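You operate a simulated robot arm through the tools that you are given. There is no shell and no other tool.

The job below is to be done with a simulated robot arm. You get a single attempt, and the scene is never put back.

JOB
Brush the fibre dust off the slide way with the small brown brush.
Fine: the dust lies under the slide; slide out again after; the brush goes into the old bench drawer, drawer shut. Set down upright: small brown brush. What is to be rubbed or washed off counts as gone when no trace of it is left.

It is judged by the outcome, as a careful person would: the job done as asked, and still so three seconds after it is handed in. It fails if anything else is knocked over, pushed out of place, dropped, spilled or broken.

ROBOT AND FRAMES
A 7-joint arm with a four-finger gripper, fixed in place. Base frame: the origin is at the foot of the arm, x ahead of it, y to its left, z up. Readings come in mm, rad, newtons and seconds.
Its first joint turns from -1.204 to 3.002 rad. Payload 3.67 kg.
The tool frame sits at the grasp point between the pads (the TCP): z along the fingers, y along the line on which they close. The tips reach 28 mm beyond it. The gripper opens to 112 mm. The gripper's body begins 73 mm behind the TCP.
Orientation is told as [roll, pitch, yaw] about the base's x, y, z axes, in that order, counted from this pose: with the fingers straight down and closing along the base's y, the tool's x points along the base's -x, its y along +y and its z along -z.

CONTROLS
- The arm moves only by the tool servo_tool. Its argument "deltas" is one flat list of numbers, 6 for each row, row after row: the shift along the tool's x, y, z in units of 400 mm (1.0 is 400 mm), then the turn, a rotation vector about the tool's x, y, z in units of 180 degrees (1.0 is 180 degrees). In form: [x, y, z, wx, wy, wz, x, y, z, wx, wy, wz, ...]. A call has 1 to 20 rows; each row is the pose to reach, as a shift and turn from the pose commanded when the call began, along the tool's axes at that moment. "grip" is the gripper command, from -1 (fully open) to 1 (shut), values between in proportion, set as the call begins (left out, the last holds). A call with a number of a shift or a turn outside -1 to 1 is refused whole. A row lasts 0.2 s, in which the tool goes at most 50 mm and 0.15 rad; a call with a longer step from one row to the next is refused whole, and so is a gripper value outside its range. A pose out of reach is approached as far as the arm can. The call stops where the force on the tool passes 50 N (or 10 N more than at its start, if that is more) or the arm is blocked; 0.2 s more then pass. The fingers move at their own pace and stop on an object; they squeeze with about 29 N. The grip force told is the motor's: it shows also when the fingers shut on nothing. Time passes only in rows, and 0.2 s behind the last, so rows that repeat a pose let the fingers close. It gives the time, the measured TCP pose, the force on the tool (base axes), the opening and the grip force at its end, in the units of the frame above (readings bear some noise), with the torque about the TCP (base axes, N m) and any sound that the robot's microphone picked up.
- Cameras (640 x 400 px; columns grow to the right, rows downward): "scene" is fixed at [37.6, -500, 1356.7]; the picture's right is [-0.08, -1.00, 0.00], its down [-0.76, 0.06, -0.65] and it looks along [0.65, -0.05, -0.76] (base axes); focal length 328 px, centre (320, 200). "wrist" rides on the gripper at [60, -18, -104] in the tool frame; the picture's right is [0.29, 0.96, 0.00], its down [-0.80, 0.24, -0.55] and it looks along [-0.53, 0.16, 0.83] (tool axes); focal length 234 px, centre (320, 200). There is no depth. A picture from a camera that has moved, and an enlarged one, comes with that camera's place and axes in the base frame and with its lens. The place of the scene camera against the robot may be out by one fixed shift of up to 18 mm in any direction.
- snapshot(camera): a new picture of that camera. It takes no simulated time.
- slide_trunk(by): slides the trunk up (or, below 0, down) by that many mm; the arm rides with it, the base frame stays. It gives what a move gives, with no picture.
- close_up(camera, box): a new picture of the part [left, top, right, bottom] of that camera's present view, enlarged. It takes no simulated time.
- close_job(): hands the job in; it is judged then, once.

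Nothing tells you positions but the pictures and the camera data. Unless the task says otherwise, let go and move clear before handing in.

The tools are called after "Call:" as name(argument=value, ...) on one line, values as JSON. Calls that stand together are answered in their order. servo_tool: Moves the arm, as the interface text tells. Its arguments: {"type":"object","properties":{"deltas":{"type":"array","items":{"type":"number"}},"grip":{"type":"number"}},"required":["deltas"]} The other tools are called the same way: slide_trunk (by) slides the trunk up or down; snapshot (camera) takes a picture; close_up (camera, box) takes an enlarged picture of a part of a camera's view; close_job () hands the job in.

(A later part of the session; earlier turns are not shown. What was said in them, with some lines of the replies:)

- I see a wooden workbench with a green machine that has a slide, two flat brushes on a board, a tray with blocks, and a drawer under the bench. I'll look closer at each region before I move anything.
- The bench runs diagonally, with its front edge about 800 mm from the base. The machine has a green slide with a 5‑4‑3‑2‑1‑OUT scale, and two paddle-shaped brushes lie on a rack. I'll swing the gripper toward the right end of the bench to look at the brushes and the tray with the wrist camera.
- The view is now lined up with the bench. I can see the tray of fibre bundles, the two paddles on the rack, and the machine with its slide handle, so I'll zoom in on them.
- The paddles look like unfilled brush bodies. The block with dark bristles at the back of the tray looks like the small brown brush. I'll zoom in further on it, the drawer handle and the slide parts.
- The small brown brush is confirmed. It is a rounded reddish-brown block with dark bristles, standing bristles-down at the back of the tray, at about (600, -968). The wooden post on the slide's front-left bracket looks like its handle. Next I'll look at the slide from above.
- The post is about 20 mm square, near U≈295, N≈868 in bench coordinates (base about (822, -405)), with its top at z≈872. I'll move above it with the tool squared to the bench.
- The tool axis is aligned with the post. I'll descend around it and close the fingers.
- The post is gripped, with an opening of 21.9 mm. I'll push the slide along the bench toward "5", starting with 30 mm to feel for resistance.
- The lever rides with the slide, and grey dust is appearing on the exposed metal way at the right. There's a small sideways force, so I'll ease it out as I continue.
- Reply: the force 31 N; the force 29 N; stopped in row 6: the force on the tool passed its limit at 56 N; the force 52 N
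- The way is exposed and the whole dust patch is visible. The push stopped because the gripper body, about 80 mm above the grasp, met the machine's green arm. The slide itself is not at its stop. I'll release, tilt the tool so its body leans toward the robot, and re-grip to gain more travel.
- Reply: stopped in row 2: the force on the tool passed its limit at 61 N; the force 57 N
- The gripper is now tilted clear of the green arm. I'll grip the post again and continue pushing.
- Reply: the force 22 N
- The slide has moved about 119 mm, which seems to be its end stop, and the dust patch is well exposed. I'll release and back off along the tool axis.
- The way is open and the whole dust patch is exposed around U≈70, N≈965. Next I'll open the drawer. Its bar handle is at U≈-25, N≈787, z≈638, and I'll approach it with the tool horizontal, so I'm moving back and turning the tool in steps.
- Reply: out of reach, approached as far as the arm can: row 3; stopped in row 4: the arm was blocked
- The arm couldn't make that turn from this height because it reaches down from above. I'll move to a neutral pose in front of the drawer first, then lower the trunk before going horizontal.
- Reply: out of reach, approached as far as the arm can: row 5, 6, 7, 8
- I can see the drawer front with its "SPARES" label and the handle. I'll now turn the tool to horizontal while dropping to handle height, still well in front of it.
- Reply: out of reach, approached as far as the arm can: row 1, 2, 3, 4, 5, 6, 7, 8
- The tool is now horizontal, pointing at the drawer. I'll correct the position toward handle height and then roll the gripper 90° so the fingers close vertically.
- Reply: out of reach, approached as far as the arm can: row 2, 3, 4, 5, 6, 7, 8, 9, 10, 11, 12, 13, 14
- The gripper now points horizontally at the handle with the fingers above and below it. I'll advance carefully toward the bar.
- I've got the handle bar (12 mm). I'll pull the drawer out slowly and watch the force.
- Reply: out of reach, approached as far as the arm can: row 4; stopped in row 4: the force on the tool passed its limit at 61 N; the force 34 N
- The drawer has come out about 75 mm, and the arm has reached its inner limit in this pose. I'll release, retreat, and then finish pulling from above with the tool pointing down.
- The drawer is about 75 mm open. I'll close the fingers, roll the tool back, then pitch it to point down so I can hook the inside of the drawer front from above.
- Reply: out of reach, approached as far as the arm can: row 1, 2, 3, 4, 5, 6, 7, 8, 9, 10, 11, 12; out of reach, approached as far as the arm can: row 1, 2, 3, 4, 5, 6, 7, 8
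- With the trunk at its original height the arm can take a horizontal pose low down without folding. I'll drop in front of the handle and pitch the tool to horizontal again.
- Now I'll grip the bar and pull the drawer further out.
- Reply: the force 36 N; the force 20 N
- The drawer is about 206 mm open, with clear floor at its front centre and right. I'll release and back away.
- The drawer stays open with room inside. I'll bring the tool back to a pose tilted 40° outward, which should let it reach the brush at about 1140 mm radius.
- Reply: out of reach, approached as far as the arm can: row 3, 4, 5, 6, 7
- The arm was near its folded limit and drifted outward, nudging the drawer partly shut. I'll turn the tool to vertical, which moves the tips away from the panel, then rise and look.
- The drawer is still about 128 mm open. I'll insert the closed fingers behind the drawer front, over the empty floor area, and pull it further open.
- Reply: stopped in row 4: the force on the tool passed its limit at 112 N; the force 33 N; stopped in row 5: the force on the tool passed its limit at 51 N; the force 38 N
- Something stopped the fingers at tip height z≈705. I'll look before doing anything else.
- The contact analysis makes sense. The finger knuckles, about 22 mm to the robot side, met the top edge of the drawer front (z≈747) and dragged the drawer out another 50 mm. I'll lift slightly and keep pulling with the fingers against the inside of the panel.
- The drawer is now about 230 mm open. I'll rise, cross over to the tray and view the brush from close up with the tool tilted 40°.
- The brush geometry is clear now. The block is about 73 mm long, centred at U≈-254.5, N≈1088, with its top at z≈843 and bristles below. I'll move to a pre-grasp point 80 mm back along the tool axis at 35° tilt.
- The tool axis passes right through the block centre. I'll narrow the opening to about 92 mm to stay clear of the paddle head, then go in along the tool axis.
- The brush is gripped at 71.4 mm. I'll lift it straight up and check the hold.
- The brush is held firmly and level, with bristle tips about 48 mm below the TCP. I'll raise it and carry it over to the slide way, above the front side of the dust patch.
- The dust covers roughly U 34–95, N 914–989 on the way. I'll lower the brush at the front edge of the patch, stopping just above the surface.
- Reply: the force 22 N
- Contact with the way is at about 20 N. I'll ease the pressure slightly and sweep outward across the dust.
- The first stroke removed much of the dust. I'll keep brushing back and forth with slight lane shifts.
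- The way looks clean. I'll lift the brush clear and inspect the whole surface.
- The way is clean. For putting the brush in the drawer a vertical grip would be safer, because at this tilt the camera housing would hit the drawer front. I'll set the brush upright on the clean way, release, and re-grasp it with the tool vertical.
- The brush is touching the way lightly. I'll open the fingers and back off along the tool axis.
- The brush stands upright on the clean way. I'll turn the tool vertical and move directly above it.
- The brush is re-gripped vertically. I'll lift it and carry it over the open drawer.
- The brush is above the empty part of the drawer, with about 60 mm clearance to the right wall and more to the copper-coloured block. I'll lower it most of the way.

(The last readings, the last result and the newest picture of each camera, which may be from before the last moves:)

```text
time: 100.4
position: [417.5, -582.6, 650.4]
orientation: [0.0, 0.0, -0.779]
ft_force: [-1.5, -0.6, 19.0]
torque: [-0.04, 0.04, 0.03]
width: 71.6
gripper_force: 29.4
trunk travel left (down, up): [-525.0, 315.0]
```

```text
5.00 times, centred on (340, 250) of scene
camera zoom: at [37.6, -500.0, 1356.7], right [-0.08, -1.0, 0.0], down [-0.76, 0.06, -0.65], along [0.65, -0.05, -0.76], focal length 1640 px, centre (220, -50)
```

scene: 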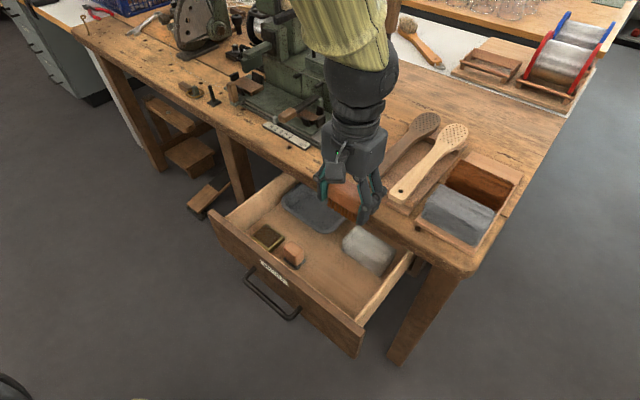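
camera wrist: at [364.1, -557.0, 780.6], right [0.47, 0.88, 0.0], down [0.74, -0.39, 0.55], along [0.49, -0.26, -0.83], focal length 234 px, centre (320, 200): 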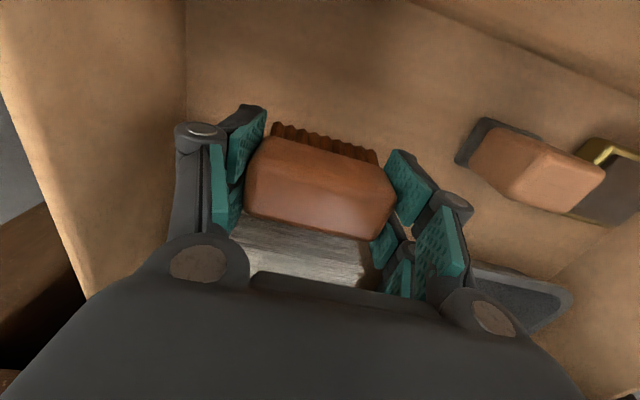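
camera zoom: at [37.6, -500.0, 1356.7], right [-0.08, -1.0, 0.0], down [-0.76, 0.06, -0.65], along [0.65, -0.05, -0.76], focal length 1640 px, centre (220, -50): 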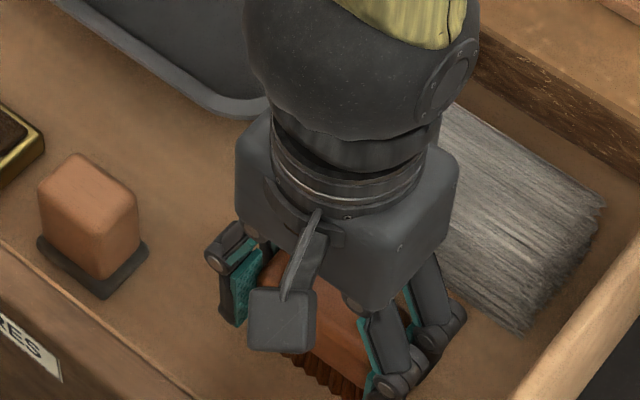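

The brush is on the drawer floor (19 N). I'll release it and rise straight up.

Call:
servo_tool(deltas=[0, 0, -0.003, 0, 0, 0, 0, 0, -0.003, 0, 0, 0])

Call:
servo_tool(deltas=[0, 0, 0, 0, 0, 0, 0, 0, 0, 0, 0, 0, 0, 0, 0, 0, 0, 0], grip=-0.6)

Call:
servo_tool(deltas=[0, 0, -0.02, 0, 0, 0, 0, 0, -0.08, 0, 0, 0, 0, 0, -0.18, 0, 0, 0, 0, 0, -0.28, 0, 0, 0, 0, 0, -0.38, 0, 0, 0, 0, 0, -0.48, 0, 0, 0])

Call:
snapshot(camera="wrist")

Call:
close_up(camera="scene", box=[220, 160, 440, 350])

```text
time: 101.0
position: [418.7, -583.1, 648.4]
orientation: [-0.003, 0.0, -0.779]
ft_force: [4.4, 2.5, 10.2]
torque: [0.05, -0.21, 0.03]
width: 71.1
gripper_force: 28.9
trunk travel left (down, up): [-525.0, 315.0]
```

```text
time: 101.8
position: [417.8, -583.4, 649.1]
orientation: [0.0, 0.001, -0.78]
ft_force: [-0.2, -0.4, -0.1]
torque: [0.01, -0.04, 0.0]
width: 89.6
gripper_force: 0.0
trunk travel left (down, up): [-525.0, 315.0]
```

```text
time: 103.2
position: [418.7, -581.1, 840.8]
orientation: [-0.001, -0.001, -0.781]
ft_force: [-0.5, 0.1, -0.7]
torque: [0.0, -0.01, -0.01]
width: 89.4
gripper_force: 0.1
trunk travel left (down, up): [-525.0, 315.0]
```

```text
taken
camera wrist: at [363.6, -552.4, 945.5], right [0.47, 0.88, 0.0], down [0.74, -0.39, 0.55], along [0.49, -0.26, -0.83], focal length 234 px, centre (320, 200)
```

wrist: 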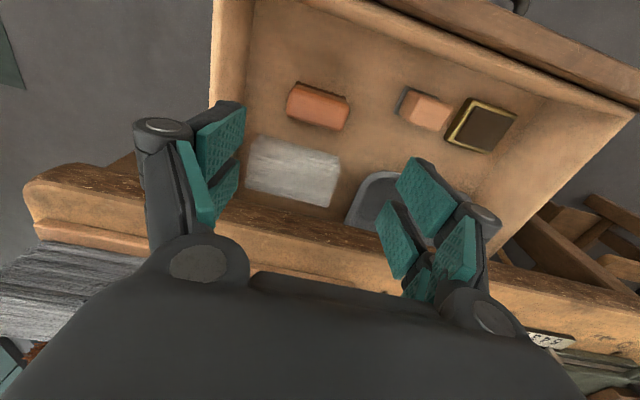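

```text
2.11 times, centred on (330, 255) of scene
camera zoom: at [37.6, -500.0, 1356.7], right [-0.08, -1.0, 0.0], down [-0.76, 0.06, -0.65], along [0.65, -0.05, -0.76], focal length 691 px, centre (299, 84)
```

zoom: 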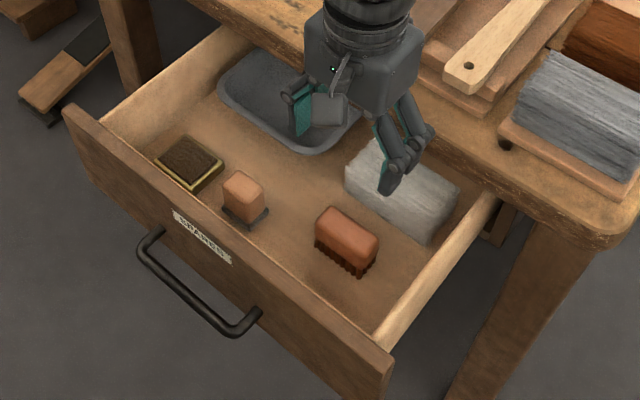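

The brush stands upright on the drawer floor. To shut the drawer I'll push on the handle bar from the front. First I'll raise the trunk to give the arm room close in, then move around in front of the handle.

Call:
slide_trunk(by=150)

Call:
servo_tool(deltas=[0, 0, 0, 0, 0, 0, 0.06, 0.03, 0.02, 0, 0, 0, 0.16, 0.08, 0.1, 0, 0, 0, 0.26, 0.13, 0.18, 0, 0, 0, 0.36, 0.18, 0.26, 0, 0, 0, 0.44, 0.22, 0.34, 0, 0, 0, 0.505, 0.235, 0.44, 0, 0, 0], grip=1)

Call:
snapshot(camera="scene")

Call:
snapshot(camera="wrist")

```text
time: 105.0
position: [419.7, -583.4, 990.3]
orientation: [-0.002, 0.0, -0.779]
ft_force: [0.2, 0.1, -0.3]
torque: [0.02, -0.03, 0.0]
width: 89.7
gripper_force: 0.0
trunk travel left (down, up): [-675.0, 165.0]
```

```text
refused: row 3 steps farther than a row can; nothing moved
```

```text
taken
```

scene: 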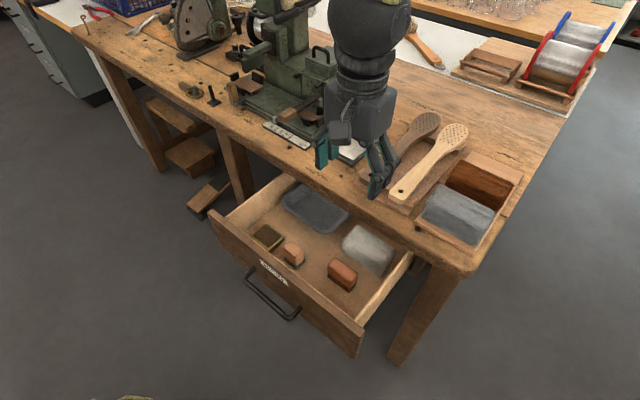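

```text
taken
camera wrist: at [364.7, -554.3, 1094.0], right [0.47, 0.88, 0.0], down [0.74, -0.39, 0.55], along [0.49, -0.26, -0.83], focal length 234 px, centre (320, 200)
```

wrist: 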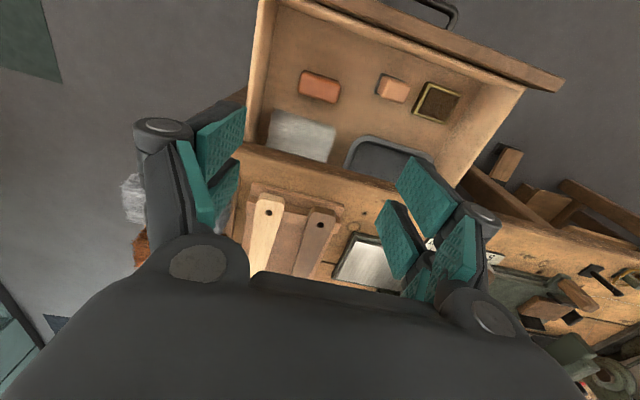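

Call:
servo_tool(deltas=[0.0729, 0.0306, 0.0679, 0, 0, 0, 0.1457, 0.0611, 0.1357, 0, 0, 0, 0.2186, 0.0917, 0.2036, 0, 0, 0, 0.2914, 0.1223, 0.2714, 0, 0, 0, 0.3643, 0.1529, 0.3393, 0, 0, 0, 0.4371, 0.1834, 0.4071, 0, 0, 0, 0.51, 0.214, 0.475, 0, 0, 0], grip=1)

Call:
snapshot(camera="wrist")

Call:
snapshot(camera="scene")

```text
time: 106.6
position: [343.7, -381.6, 791.0]
orientation: [-0.002, 0.002, -0.782]
ft_force: [-0.2, -0.5, -0.9]
torque: [0.01, 0.02, 0.01]
width: 0.0
gripper_force: 28.9
out of reach, approached as far as the arm can: row 6, 7
trunk travel left (down, up): [-675.0, 165.0]
```

```text
taken
camera wrist: at [288.5, -353.9, 894.6], right [0.47, 0.88, 0.0], down [0.74, -0.39, 0.55], along [0.49, -0.26, -0.83], focal length 234 px, centre (320, 200)
```

wrist: 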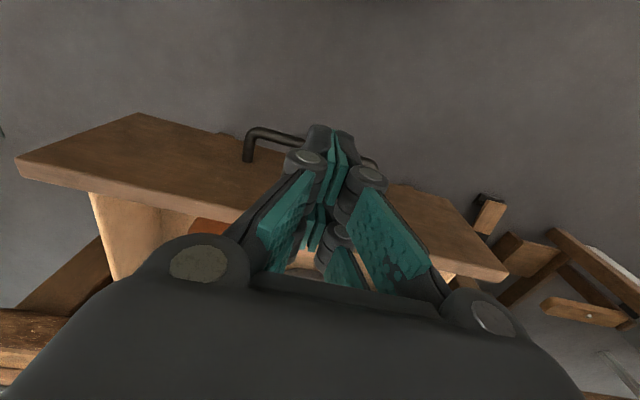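

```text
taken
```

scene: 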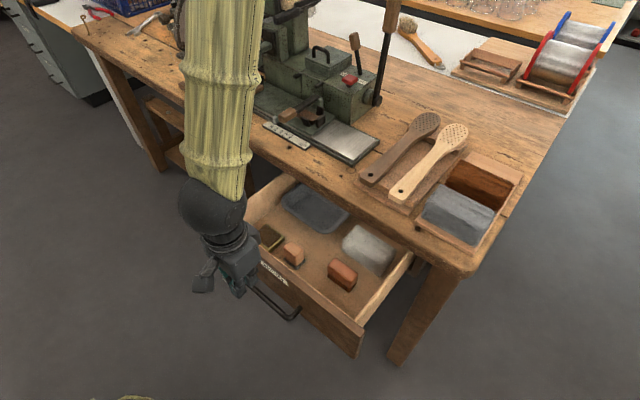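

Call:
servo_tool(deltas=[0.01, 0, 0.09, 0, 0, 0, 0.02, 0, 0.18, 0, 0, 0, 0.03, 0, 0.27, 0, 0, 0, 0.03, 0, 0.365, 0, 0, 0])

Call:
snapshot(camera="wrist")

Call:
close_up(camera="scene", box=[180, 180, 400, 350])

```text
time: 107.6
position: [334.2, -374.1, 645.1]
orientation: [-0.002, 0.002, -0.781]
ft_force: [0.4, -0.4, -0.7]
torque: [0.0, -0.03, 0.0]
width: 0.0
gripper_force: 29.2
trunk travel left (down, up): [-675.0, 165.0]
```

```text
taken
camera wrist: at [279.4, -346.1, 749.6], right [0.47, 0.88, 0.0], down [0.74, -0.39, 0.55], along [0.49, -0.26, -0.83], focal length 234 px, centre (320, 200)
```

wrist: 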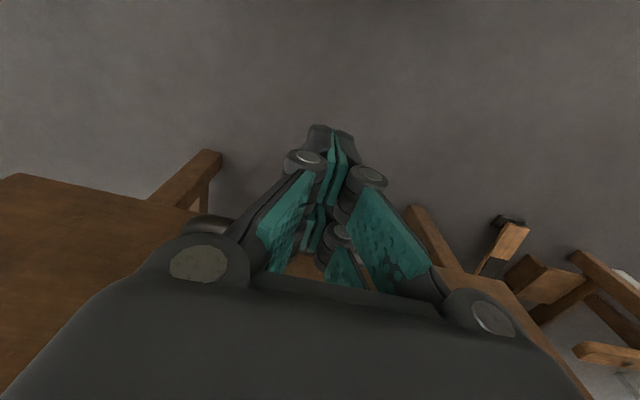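

```text
2.35 times, centred on (290, 265) of scene
camera zoom: at [37.6, -500.0, 1356.7], right [-0.08, -1.0, 0.0], down [-0.76, 0.06, -0.65], along [0.65, -0.05, -0.76], focal length 772 px, centre (391, 47)
```

zoom: 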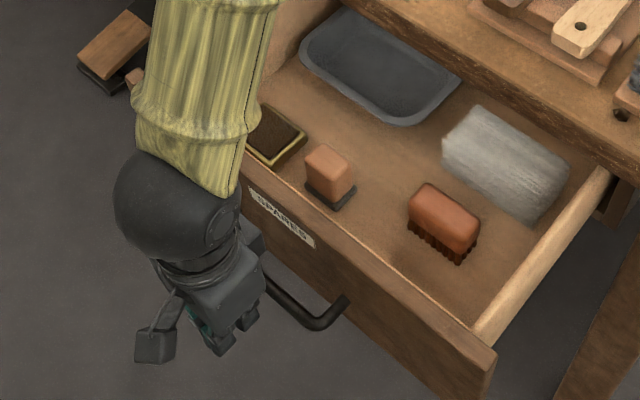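

I'm in front of the handle. Now I'll push the drawer in slowly.

Call:
servo_tool(deltas=[-0.01, 0, 0, 0, 0, 0, -0.02, 0, 0, 0, 0, 0, -0.03, 0, 0, 0, 0, 0, -0.045, 0, 0, 0, 0, 0, -0.06, 0, 0, 0, 0, 0, -0.08, 0, 0, 0, 0, 0, -0.1, 0, 0, 0, 0, 0, -0.12, 0, 0, 0, 0, 0, -0.14, 0, 0, 0, 0, 0, -0.16, 0, 0, 0, 0, 0, -0.18, 0, 0, 0, 0, 0, -0.2, 0, 0, 0, 0, 0, -0.22, 0, 0, 0, 0, 0, -0.24, 0, 0, 0, 0, 0, -0.26, 0, 0, 0, 0, 0, -0.28, 0, 0, 0, 0, 0, -0.3, 0, 0, 0, 0, 0, -0.32, 0, 0, 0, 0, 0])

Call:
snapshot(camera="scene")

```text
time: 111.4
position: [426.9, -464.1, 646.7]
orientation: [0.0, 0.0, -0.782]
ft_force: [-0.3, -0.8, -0.6]
torque: [0.02, -0.02, -0.01]
width: 0.0
gripper_force: 35.7
trunk travel left (down, up): [-675.0, 165.0]
```

```text
taken
```

scene: 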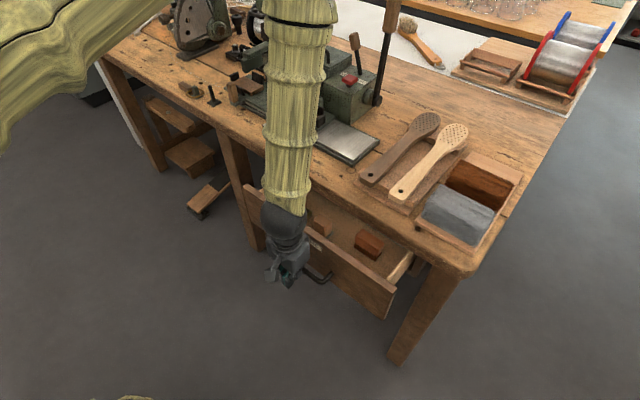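

Call:
servo_tool(deltas=[-0.01, 0, 0, 0, 0, 0, -0.025, 0, 0, 0, 0, 0, -0.045, 0, 0, 0, 0, 0, -0.065, 0, 0, 0, 0, 0, -0.085, 0, 0, 0, 0, 0, -0.105, 0, 0, 0, 0, 0, -0.125, 0, 0, 0, 0, 0, -0.145, 0, 0, 0, 0, 0, -0.165, 0, 0, 0, 0, 0, -0.185, 0, 0, 0, 0, 0, -0.205, 0, 0, 0, 0, 0, -0.225, 0, 0, 0, 0, 0, -0.24, 0, 0, 0, 0, 0, -0.255, 0, 0, 0, 0, 0, -0.27, 0, 0, 0, 0, 0, -0.28, 0, 0, 0, 0, 0])

Call:
snapshot(camera="scene")

Call:
snapshot(camera="wrist")

```text
time: 114.8
position: [505.5, -543.6, 648.3]
orientation: [-0.002, 0.0, -0.781]
ft_force: [-0.3, 0.1, 0.3]
torque: [0.01, 0.03, 0.0]
width: 0.0
gripper_force: 35.7
trunk travel left (down, up): [-675.0, 165.0]
```

```text
taken
```

scene: 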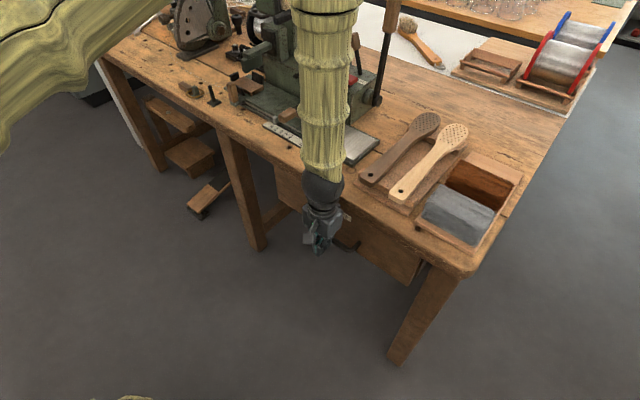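

```text
taken
camera wrist: at [450.2, -515.3, 752.7], right [0.47, 0.88, 0.0], down [0.74, -0.39, 0.55], along [0.49, -0.26, -0.83], focal length 234 px, centre (320, 200)
```

wrist: 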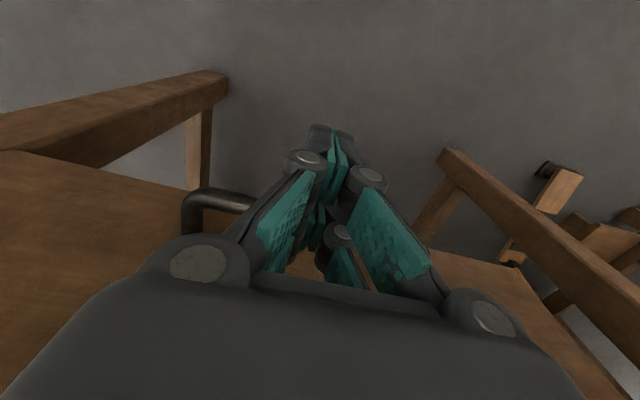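

Call:
servo_tool(deltas=[-0.01, 0, 0, 0, 0, 0, -0.02, 0, 0, 0, 0, 0, -0.03, 0, 0, 0, 0, 0, -0.04, 0, 0, 0, 0, 0])

Call:
close_up(camera="scene", box=[240, 150, 480, 310])

```text
time: 115.8
position: [510.4, -548.6, 646.3]
orientation: [-0.001, 0.012, -0.78]
ft_force: [-10.9, 16.4, 2.6]
torque: [-2.04, -1.31, -0.07]
width: 0.0
gripper_force: 35.9
trunk travel left (down, up): [-675.0, 165.0]
stopped in row 4: the force on the tool passed its limit at 53 N (the readings are from after the stop); the commanded pose is now the measured one
```

```text
2.50 times, centred on (360, 230) of scene
camera zoom: at [37.6, -500.0, 1356.7], right [-0.08, -1.0, 0.0], down [-0.76, 0.06, -0.65], along [0.65, -0.05, -0.76], focal length 820 px, centre (220, 125)
```

zoom: 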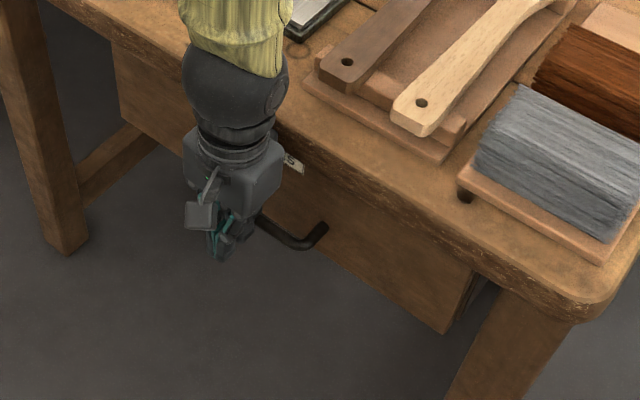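

Call:
close_up(camera="scene", box=[270, 160, 440, 290])

```text
3.08 times, centred on (355, 225) of scene
camera zoom: at [37.6, -500.0, 1356.7], right [-0.08, -1.0, 0.0], down [-0.76, 0.06, -0.65], along [0.65, -0.05, -0.76], focal length 1009 px, centre (212, 123)
```

zoom: 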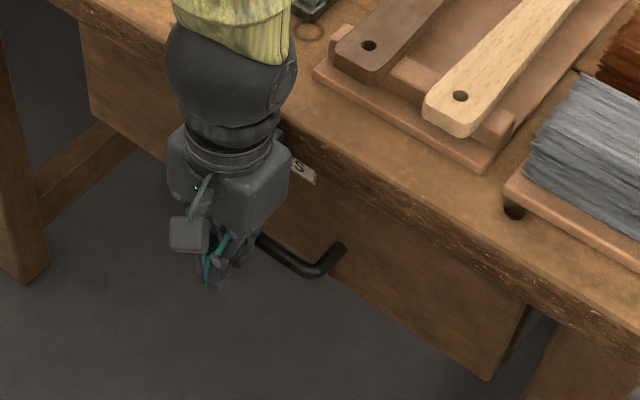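

The drawer is nearly shut, about 6 mm short. The wrist touched the bench edge before the drawer could seat. I'll back off, tilt the tool so its body leans away from the bench, and finish the push on the handle with the fingertips.

Call:
servo_tool(deltas=[0.04, 0, 0.01, 0, 0, 0, 0.05, 0, 0.025, 0, -0.0417, 0, 0.05, 0, 0.025, 0, -0.0833, 0, 0.05, 0, 0.025, 0, -0.125, 0, 0.05, 0, 0.025, 0, -0.1667, 0, 0.03, 0, 0.025, 0, -0.1667, 0, 0.01, 0, 0.025, 0, -0.1667, 0])

Call:
close_up(camera="scene", box=[220, 160, 420, 300])

Call:
snapshot(camera="wrist")

```text
time: 117.4
position: [509.3, -547.9, 634.2]
orientation: [-0.003, -0.514, -0.778]
ft_force: [0.5, 0.5, 1.3]
torque: [-0.01, 0.04, 0.0]
width: 0.0
gripper_force: 35.7
trunk travel left (down, up): [-675.0, 165.0]
```

```text
2.86 times, centred on (320, 230) of scene
camera zoom: at [37.6, -500.0, 1356.7], right [-0.08, -1.0, 0.0], down [-0.76, 0.06, -0.65], along [0.65, -0.05, -0.76], focal length 937 px, centre (320, 114)
```

zoom: 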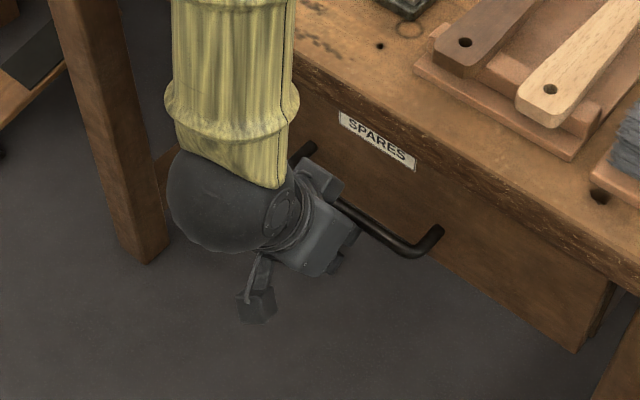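

```text
taken
camera wrist: at [423.7, -489.1, 696.1], right [0.5, 0.86, -0.14], down [0.47, -0.12, 0.87], along [0.73, -0.5, -0.46], focal length 234 px, centre (320, 200)
```

wrist: 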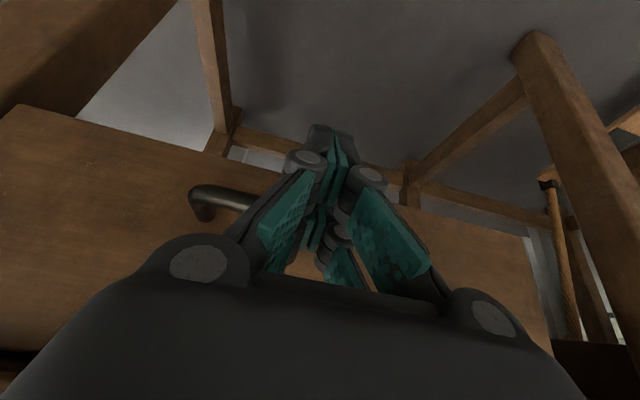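

Call:
servo_tool(deltas=[-0.0065, 0, 0.0037, 0, 0, 0, -0.013, 0, 0.0074, 0, 0, 0, -0.0196, 0, 0.0111, 0, 0, 0, -0.0261, 0, 0.0148, 0, 0, 0])

Call:
close_up(camera="scene", box=[270, 160, 440, 290])

```text
time: 118.6
position: [512.4, -553.0, 632.5]
orientation: [-0.004, -0.501, -0.778]
ft_force: [-4.6, 4.8, -1.0]
torque: [0.03, 0.03, 0.04]
width: 6.1
gripper_force: 35.5
trunk travel left (down, up): [-675.0, 165.0]
stopped in row 4: the force on the tool passed its limit at 52 N (the readings are from after the stop); the commanded pose is now the measured one
```

```text
3.08 times, centred on (355, 225) of scene
camera zoom: at [37.6, -500.0, 1356.7], right [-0.08, -1.0, 0.0], down [-0.76, 0.06, -0.65], along [0.65, -0.05, -0.76], focal length 1009 px, centre (212, 123)
```

zoom: 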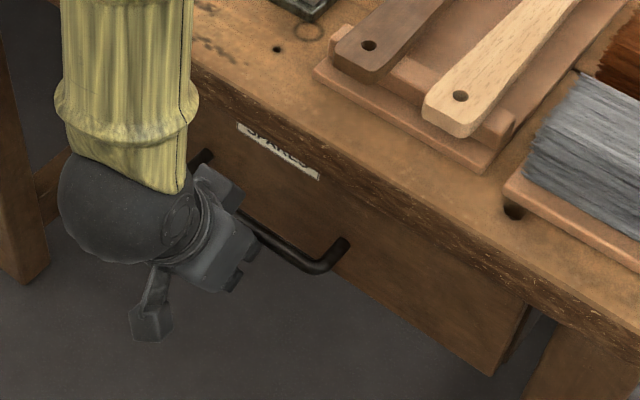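

The drawer now matches its original closed position exactly. I'll back away and rise, then go to the slide handle to bring the slide back to OUT.

Call:
servo_tool(deltas=[0.0415, 0, -0.023, 0, 0, 0, 0.083, 0, -0.046, 0, 0, 0, 0.0316, 0, -0.139, 0, 0, 0, -0.0198, 0, -0.232, 0, 0, 0, -0.0711, 0, -0.325, 0, 0, 0, -0.1225, 0, -0.418, 0, 0, 0, -0.1739, 0, -0.511, 0, 0, 0, -0.2253, 0, -0.604, 0, 0, 0, -0.2766, 0, -0.697, 0, 0, 0, -0.328, 0, -0.79, 0, 0, 0])

Call:
snapshot(camera="scene")

Call:
close_up(camera="scene", box=[270, 160, 440, 290])

Call:
close_up(camera="scene", box=[290, 80, 400, 170])

```text
time: 120.8
position: [486.0, -524.3, 974.0]
orientation: [-0.003, -0.504, -0.779]
ft_force: [-1.4, -0.1, 1.1]
torque: [0.0, -0.03, 0.0]
width: 0.1
gripper_force: 35.0
trunk travel left (down, up): [-675.0, 165.0]
```

```text
taken
```

scene: 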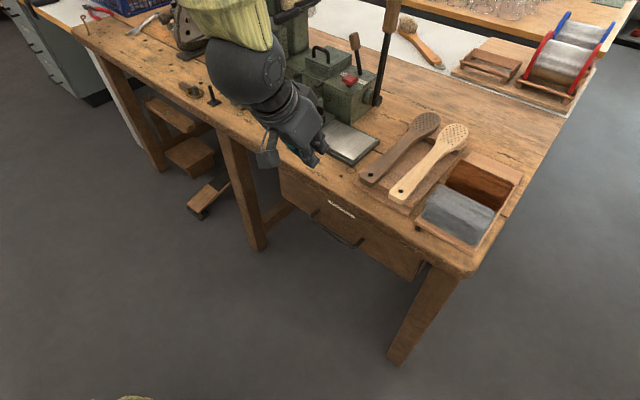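

```text
3.08 times, centred on (355, 225) of scene
camera zoom: at [37.6, -500.0, 1356.7], right [-0.08, -1.0, 0.0], down [-0.76, 0.06, -0.65], along [0.65, -0.05, -0.76], focal length 1009 px, centre (212, 123)
```

zoom: 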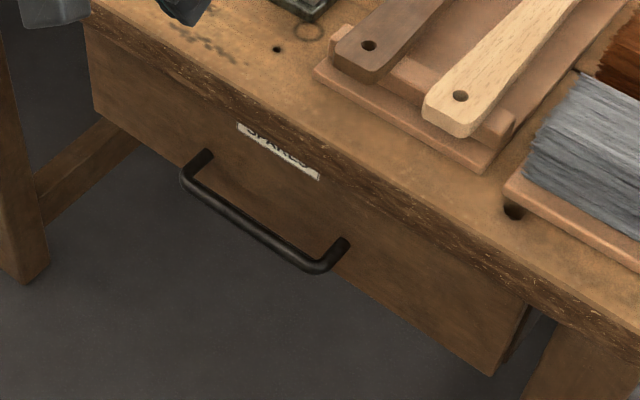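

```text
4.44 times, centred on (345, 125) of scene
camera zoom: at [37.6, -500.0, 1356.7], right [-0.08, -1.0, 0.0], down [-0.76, 0.06, -0.65], along [0.65, -0.05, -0.76], focal length 1458 px, centre (209, 533)
```

zoom: 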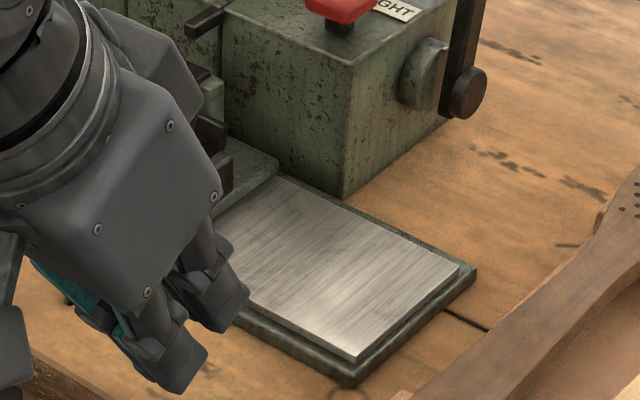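

The drawer is shut and the way is spotless. I'll now move over to the slide's wooden post, watching the way from the wrist camera as I pass.

Call:
servo_tool(deltas=[-0.0179, 0.0937, 0.0064, 0, 0, 0, -0.0357, 0.1875, 0.0127, 0, 0, 0, -0.0536, 0.2812, 0.0191, 0, 0, 0], grip=-0.07)

Call:
snapshot(camera="wrist")

Call:
close_up(camera="wrist", box=[120, 60, 400, 260])

```text
time: 121.6
position: [584.6, -461.8, 976.5]
orientation: [-0.006, -0.503, -0.777]
ft_force: [1.2, 1.6, 0.3]
torque: [-0.05, 0.04, 0.0]
width: 59.7
gripper_force: 0.1
trunk travel left (down, up): [-675.0, 165.0]
```

```text
taken
camera wrist: at [499.3, -402.3, 1039.3], right [0.49, 0.86, -0.14], down [0.48, -0.13, 0.87], along [0.73, -0.5, -0.47], focal length 234 px, centre (320, 200)
```

wrist: 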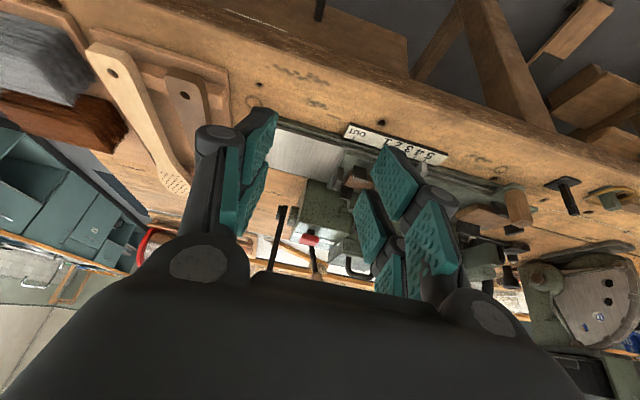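

```text
2.00 times, centred on (260, 160) of wrist
camera zoom: at [499.3, -402.3, 1039.3], right [0.49, 0.86, -0.14], down [0.48, -0.13, 0.87], along [0.73, -0.5, -0.47], focal length 468 px, centre (440, 280)
```

zoom: 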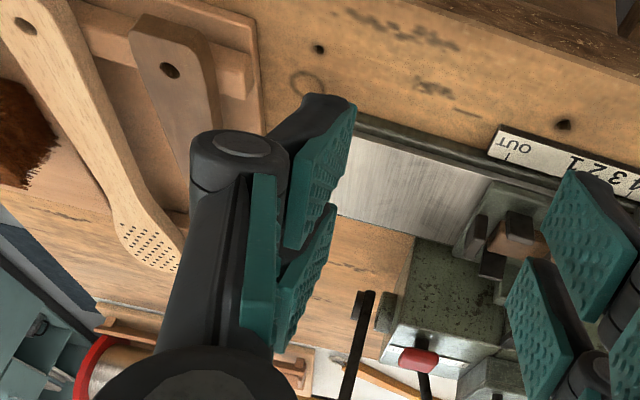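

Call:
servo_tool(deltas=[-0.0175, 0.1009, 0.0096, 0, 0.0027, 0, -0.035, 0.2019, 0.0193, 0, 0.0054, 0, -0.0525, 0.3028, 0.0289, 0, 0.0081, 0, -0.07, 0.4038, 0.0385, 0, 0.0108, 0, -0.0875, 0.5047, 0.0481, 0, 0.0136, 0, -0.105, 0.6056, 0.0578, 0, 0.0163, 0, -0.1225, 0.7066, 0.0674, 0, 0.019, 0, -0.14, 0.8075, 0.077, 0, 0.0217, 0])

Call:
snapshot(camera="wrist")

Call:
close_up(camera="scene", box=[170, 40, 390, 180])

```text
time: 123.4
position: [857.5, -274.0, 975.5]
orientation: [-0.005, -0.434, -0.778]
ft_force: [0.4, 0.1, -0.3]
torque: [-0.01, 0.04, -0.04]
width: 59.9
gripper_force: 0.0
trunk travel left (down, up): [-675.0, 165.0]
```

```text
taken
camera wrist: at [775.5, -219.1, 1044.5], right [0.49, 0.86, -0.13], down [0.52, -0.17, 0.84], along [0.7, -0.47, -0.53], focal length 234 px, centre (320, 200)
```

wrist: 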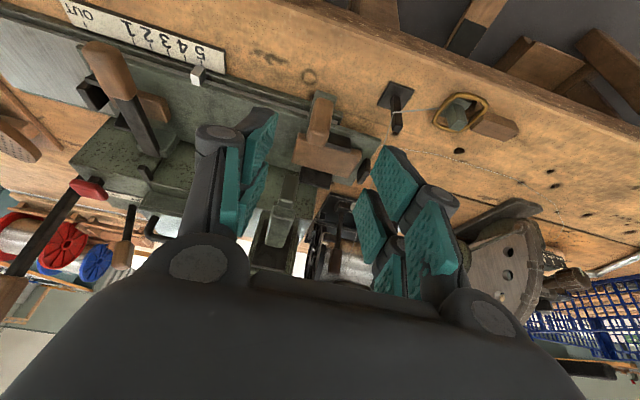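

```text
2.86 times, centred on (280, 110) of scene
camera zoom: at [37.6, -500.0, 1356.7], right [-0.08, -1.0, 0.0], down [-0.76, 0.06, -0.65], along [0.65, -0.05, -0.76], focal length 937 px, centre (434, 457)
```

zoom: 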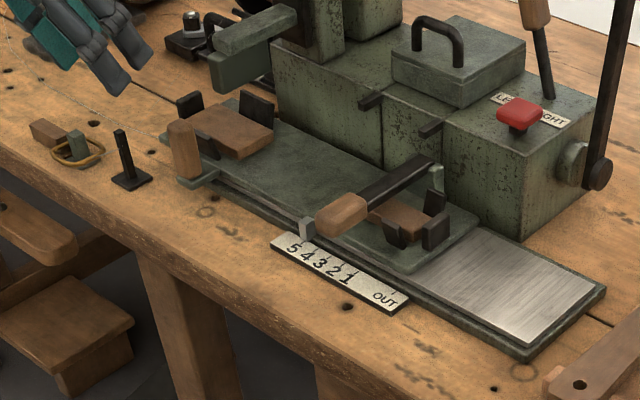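

The way is clean, and the post is right on the tool axis. I'll approach it with the same tilted pose as before and grip it.

Call:
servo_tool(deltas=[-0.004, 0.001, 0.085, 0, 0, 0, -0.008, 0.002, 0.17, 0, 0, 0, -0.012, 0.003, 0.255, 0, 0, 0, -0.0165, 0.005, 0.3417, 0, 0, 0])

Call:
snapshot(camera="wrist")

```text
time: 124.4
position: [904.7, -322.3, 853.3]
orientation: [-0.005, -0.435, -0.778]
ft_force: [-0.4, 0.1, 0.2]
torque: [0.0, 0.0, -0.01]
width: 59.8
gripper_force: 0.2
trunk travel left (down, up): [-675.0, 165.0]
```

```text
taken
camera wrist: at [822.3, -266.8, 923.6], right [0.49, 0.86, -0.13], down [0.52, -0.17, 0.84], along [0.7, -0.47, -0.53], focal length 234 px, centre (320, 200)
```

wrist: 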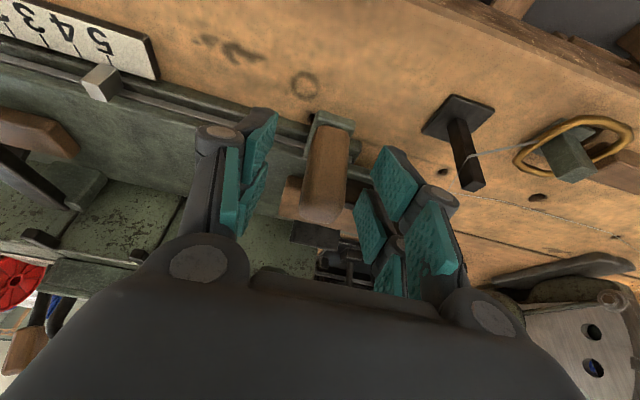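

Call:
servo_tool(deltas=[0, 0, 0, 0, 0, 0, 0, 0, 0, 0, 0, 0, 0, 0, 0, 0, 0, 0], grip=1)

Call:
servo_tool(deltas=[0, -0.0125, 0, 0, 0, 0, 0, -0.025, 0, 0, 0, 0, 0, -0.0375, 0, 0, 0, 0, 0, -0.05, 0, 0, 0, 0, 0, -0.0625, 0, 0, 0, 0, 0, -0.075, 0, 0, 0, 0])

Call:
close_up(camera="scene", box=[190, 40, 390, 180])

```text
time: 125.2
position: [903.4, -321.6, 855.2]
orientation: [-0.003, -0.436, -0.778]
ft_force: [0.8, 3.0, 3.1]
torque: [0.64, -0.07, -0.44]
width: 21.7
gripper_force: 45.2
trunk travel left (down, up): [-675.0, 165.0]
```

```text
time: 126.6
position: [881.6, -342.1, 856.2]
orientation: [-0.003, -0.435, -0.778]
ft_force: [4.5, -8.6, 9.3]
torque: [-0.01, -0.18, -0.42]
width: 22.0
gripper_force: 45.1
trunk travel left (down, up): [-675.0, 165.0]
```

```text
2.86 times, centred on (290, 110) of scene
camera zoom: at [37.6, -500.0, 1356.7], right [-0.08, -1.0, 0.0], down [-0.76, 0.06, -0.65], along [0.65, -0.05, -0.76], focal length 937 px, centre (406, 457)
```

zoom: 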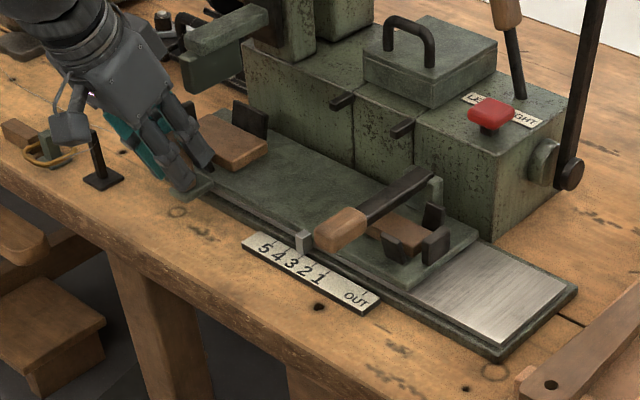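

Call:
servo_tool(deltas=[-0.001, -0.0125, 0, 0, 0, 0, -0.001, -0.025, 0, 0, 0, 0, -0.001, -0.0375, 0, 0, 0, 0, -0.001, -0.05, 0, 0, 0, 0, -0.001, -0.0625, 0, 0, 0, 0, -0.001, -0.075, 0, 0, 0, 0, -0.001, -0.0875, 0, 0, 0, 0, -0.001, -0.1, 0, 0, 0, 0])

Call:
close_up(camera="scene", box=[220, 60, 400, 180])

```text
time: 128.4
position: [854.1, -370.1, 854.9]
orientation: [-0.004, -0.437, -0.779]
ft_force: [11.8, -10.5, 11.6]
torque: [0.64, -0.03, -0.4]
width: 21.8
gripper_force: 44.9
trunk travel left (down, up): [-675.0, 165.0]
```

```text
3.33 times, centred on (310, 120) of scene
camera zoom: at [37.6, -500.0, 1356.7], right [-0.08, -1.0, 0.0], down [-0.76, 0.06, -0.65], along [0.65, -0.05, -0.76], focal length 1093 px, centre (353, 467)
```

zoom: 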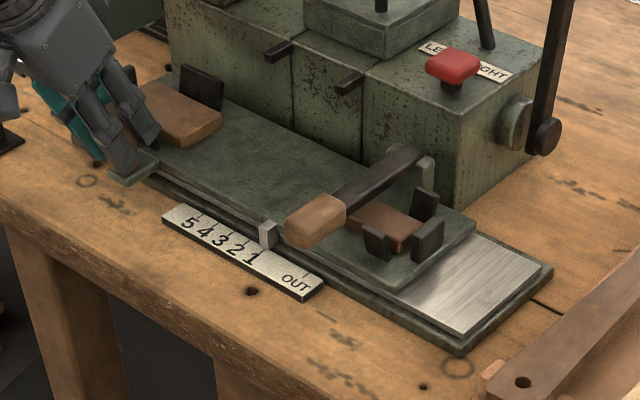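

Call:
servo_tool(deltas=[-0.002, -0.0125, 0.001, 0, 0, 0, -0.002, -0.025, 0.001, 0, 0, 0, -0.002, -0.0375, 0.001, 0, 0, 0, -0.002, -0.05, 0.001, 0, 0, 0, -0.002, -0.0625, 0.001, 0, 0, 0, -0.002, -0.075, 0.001, 0, 0, 0, -0.002, -0.0875, 0.001, 0, 0, 0, -0.002, -0.1, 0.001, 0, 0, 0])

Call:
close_up(camera="scene", box=[260, 100, 340, 160])

```text
time: 130.2
position: [824.6, -399.4, 855.6]
orientation: [-0.007, -0.434, -0.778]
ft_force: [-3.6, -0.9, 4.9]
torque: [0.55, 0.01, -0.35]
width: 22.0
gripper_force: 44.8
trunk travel left (down, up): [-675.0, 165.0]
```

```text
6.67 times, centred on (300, 130) of scene
camera zoom: at [37.6, -500.0, 1356.7], right [-0.08, -1.0, 0.0], down [-0.76, 0.06, -0.65], along [0.65, -0.05, -0.76], focal length 2187 px, centre (453, 667)
```

zoom: 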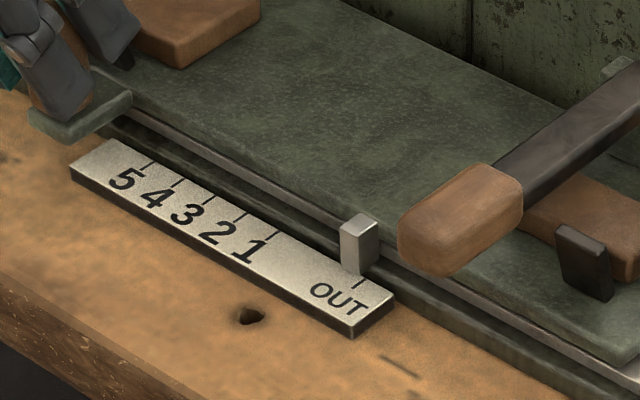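

Call:
servo_tool(deltas=[0, -0.005, 0, 0, 0, 0, 0, -0.01, 0, 0, 0, 0, 0, -0.015, 0, 0, 0, 0])

Call:
close_up(camera="scene", box=[260, 100, 340, 160])

```text
time: 131.0
position: [820.5, -402.8, 855.7]
orientation: [-0.002, -0.435, -0.777]
ft_force: [-3.2, -0.3, 3.4]
torque: [0.31, 0.26, -0.73]
width: 21.9
gripper_force: 45.0
trunk travel left (down, up): [-675.0, 165.0]
```

```text
6.67 times, centred on (300, 130) of scene
camera zoom: at [37.6, -500.0, 1356.7], right [-0.08, -1.0, 0.0], down [-0.76, 0.06, -0.65], along [0.65, -0.05, -0.76], focal length 2187 px, centre (453, 667)
```

zoom: 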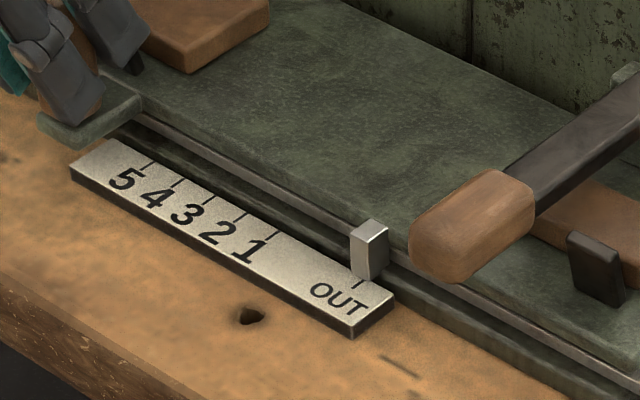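

Call:
servo_tool(deltas=[0, -0.003, 0, 0, 0, 0, 0, -0.006, 0, 0, 0, 0])

Call:
close_up(camera="scene", box=[260, 100, 340, 160])

```text
time: 131.6
position: [821.8, -403.8, 856.0]
orientation: [-0.003, -0.434, -0.776]
ft_force: [-2.6, 9.8, 2.0]
torque: [0.38, -0.29, -0.66]
width: 21.8
gripper_force: 44.5
trunk travel left (down, up): [-675.0, 165.0]
```

```text
6.67 times, centred on (300, 130) of scene
camera zoom: at [37.6, -500.0, 1356.7], right [-0.08, -1.0, 0.0], down [-0.76, 0.06, -0.65], along [0.65, -0.05, -0.76], focal length 2187 px, centre (453, 667)
```

zoom: 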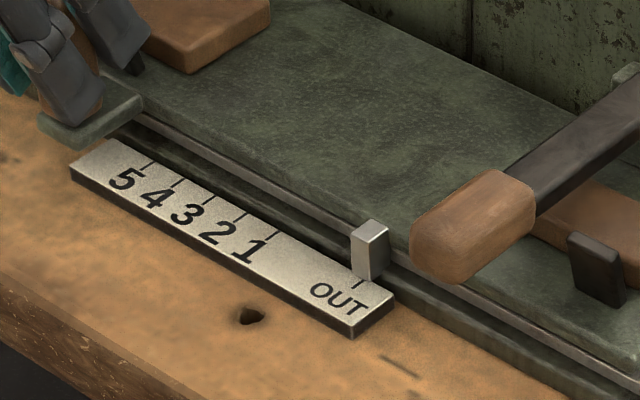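

The pointer is back at OUT and the slide is against its stop. I'll release and retreat along the tool axis.

Call:
servo_tool(deltas=[0, 0.004, 0, 0, 0, 0, 0, 0.004, 0, 0, 0, 0, 0, 0.004, 0, 0, 0, 0], grip=-0.07)

Call:
servo_tool(deltas=[0, 0, -0.04, 0, 0, 0, 0, 0, -0.12, 0, 0, 0, 0, 0, -0.23, 0, 0, 0, 0, 0, -0.34, 0, 0, 0])

Call:
snapshot(camera="scene")

Call:
close_up(camera="scene", box=[220, 60, 400, 180])

Call:
snapshot(camera="wrist")

```text
time: 132.4
position: [821.4, -405.0, 855.2]
orientation: [-0.005, -0.434, -0.778]
ft_force: [0.1, -0.7, 0.8]
torque: [0.03, -0.02, 0.0]
width: 59.8
gripper_force: 0.1
trunk travel left (down, up): [-675.0, 165.0]
```

```text
time: 133.4
position: [779.3, -364.7, 978.0]
orientation: [-0.003, -0.436, -0.778]
ft_force: [-1.3, 0.6, 0.1]
torque: [0.02, -0.04, 0.03]
width: 59.9
gripper_force: 0.0
trunk travel left (down, up): [-675.0, 165.0]
```

```text
taken
```

scene: 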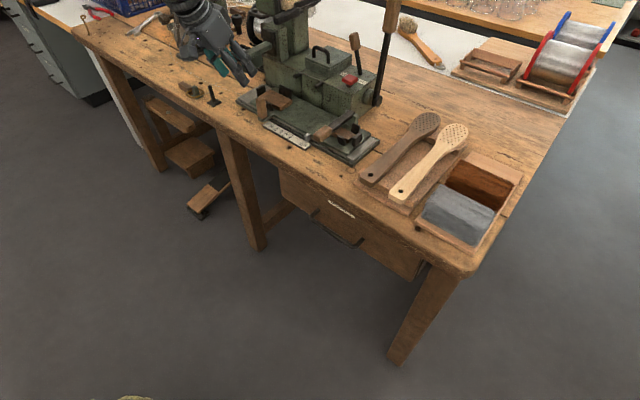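

```text
3.33 times, centred on (310, 120) of scene
camera zoom: at [37.6, -500.0, 1356.7], right [-0.08, -1.0, 0.0], down [-0.76, 0.06, -0.65], along [0.65, -0.05, -0.76], focal length 1093 px, centre (353, 467)
```

zoom: 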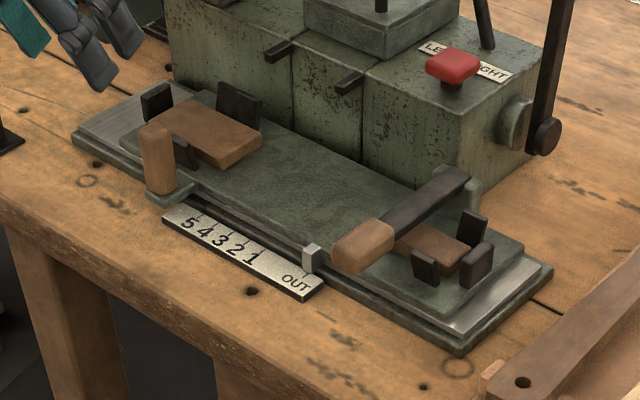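

```text
taken
camera wrist: at [697.8, -310.0, 1048.3], right [0.49, 0.86, -0.13], down [0.52, -0.17, 0.84], along [0.7, -0.47, -0.53], focal length 234 px, centre (320, 200)
```

wrist: 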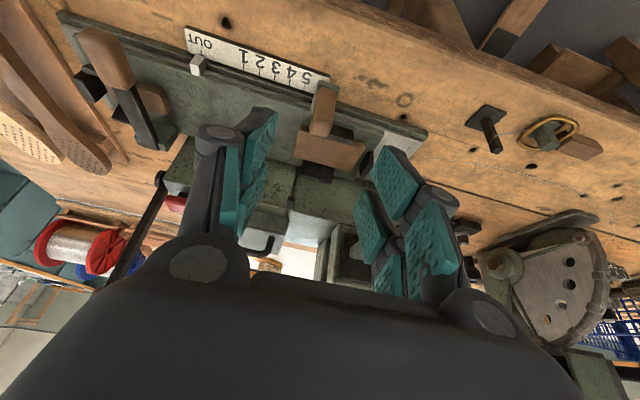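

The slide is back at OUT. I'll do a last check of the drawer, the tray and the machine head against the starting pictures.

Call:
close_up(camera="scene", box=[270, 160, 440, 290])

Call:
close_up(camera="scene", box=[240, 0, 420, 110])

Call:
close_up(camera="scene", box=[340, 100, 540, 260])

Call:
close_up(camera="scene", box=[60, 0, 300, 160])

```text
3.08 times, centred on (355, 225) of scene
camera zoom: at [37.6, -500.0, 1356.7], right [-0.08, -1.0, 0.0], down [-0.76, 0.06, -0.65], along [0.65, -0.05, -0.76], focal length 1009 px, centre (212, 123)
```

zoom: 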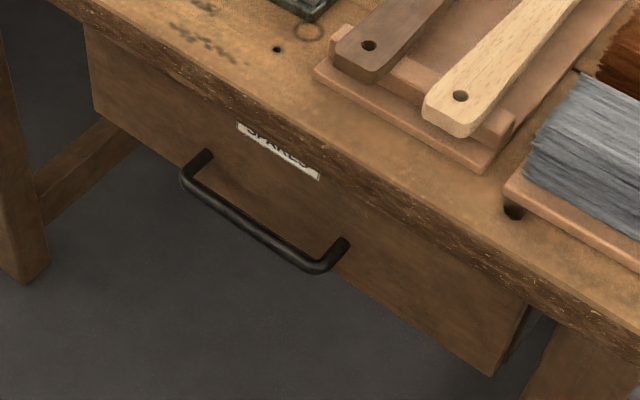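

```text
3.56 times, centred on (330, 55) of scene
camera zoom: at [37.6, -500.0, 1356.7], right [-0.08, -1.0, 0.0], down [-0.76, 0.06, -0.65], along [0.65, -0.05, -0.76], focal length 1166 px, centre (284, 716)
```

zoom: 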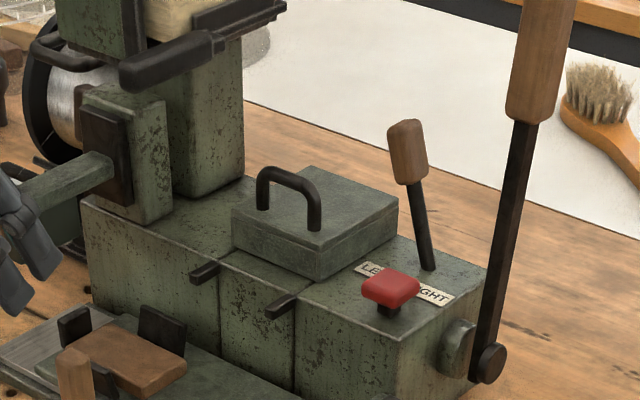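

```text
2.50 times, centred on (440, 180) of scene
camera zoom: at [37.6, -500.0, 1356.7], right [-0.08, -1.0, 0.0], down [-0.76, 0.06, -0.65], along [0.65, -0.05, -0.76], focal length 820 px, centre (20, 250)
```

zoom: 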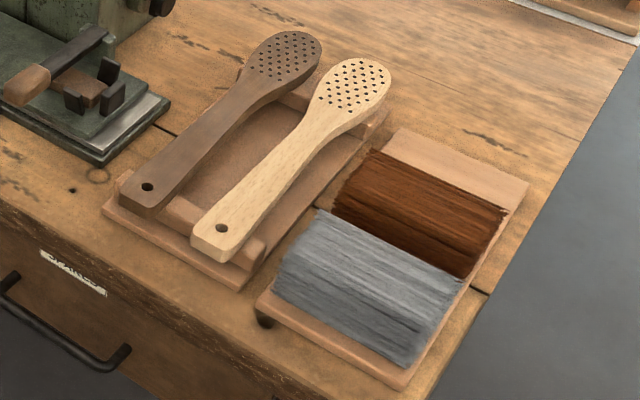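

```text
2.50 times, centred on (180, 80) of scene
camera zoom: at [37.6, -500.0, 1356.7], right [-0.08, -1.0, 0.0], down [-0.76, 0.06, -0.65], along [0.65, -0.05, -0.76], focal length 820 px, centre (670, 500)
```

zoom: 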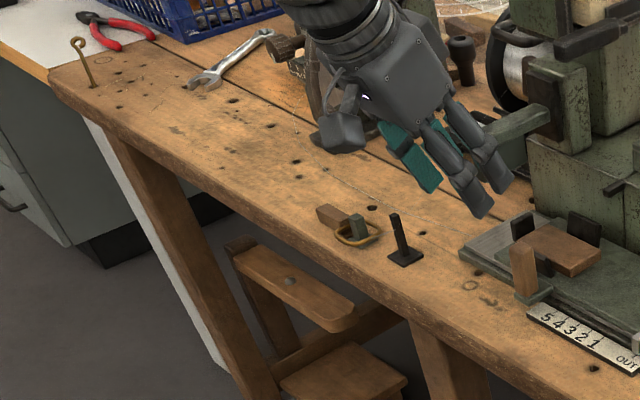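

Call:
servo_tool(deltas=[0, -0.05, -0.08, 0, 0, 0, 0, -0.1, -0.16, 0, 0, 0])

Call:
snapshot(camera="scene")

```text
time: 134.0
position: [732.6, -373.8, 1034.8]
orientation: [-0.005, -0.436, -0.776]
ft_force: [0.4, 0.1, -0.4]
torque: [-0.01, 0.0, 0.02]
width: 59.8
gripper_force: 0.0
trunk travel left (down, up): [-675.0, 165.0]
```

```text
taken
```

scene: 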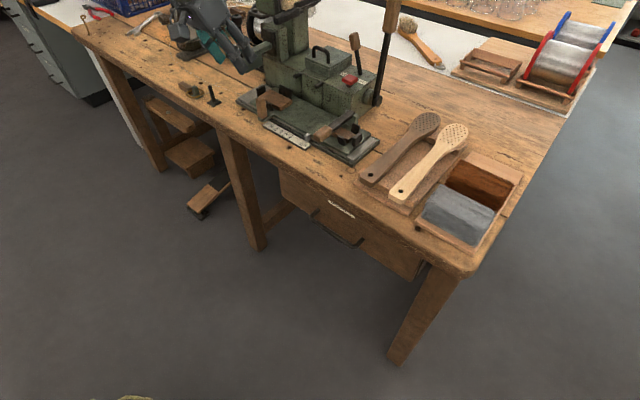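

The way was clean before the slide covered it again, and the slide is back at OUT. The brush was standing upright in the drawer before I shut it. Everything else looks as it did at the start, and the arm is clear, so I'm handing the job in.

Call:
close_job()

```text
The job is handed in.
```

I brushed the fibre dust off the slide way, and no trace was visible before the slide covered it again. The job is handed in.

- **Slide:** it is back at OUT, against its stop, with the pointer on the mark.
- **Brush:** the small brown brush was standing upright on the drawer floor when I last saw it, before I pushed the drawer in slowly. I couldn't see inside once it was shut.
- **Drawer:** it is fully shut and matches the starting picture.

There were three unplanned contacts along the way:

- The gripper pressed against the machine's green arm at about 60 N.
- The fingers pressed on the top edge of the drawer front at about 110 N. Earlier the gripper had also nudged the drawer part-shut, so I had to pull it open again.
- The wrist touched the bench edge at about 50 N while I was shutting the drawer.

In the last pictures nothing looked moved or damaged, and everything else was where it started.
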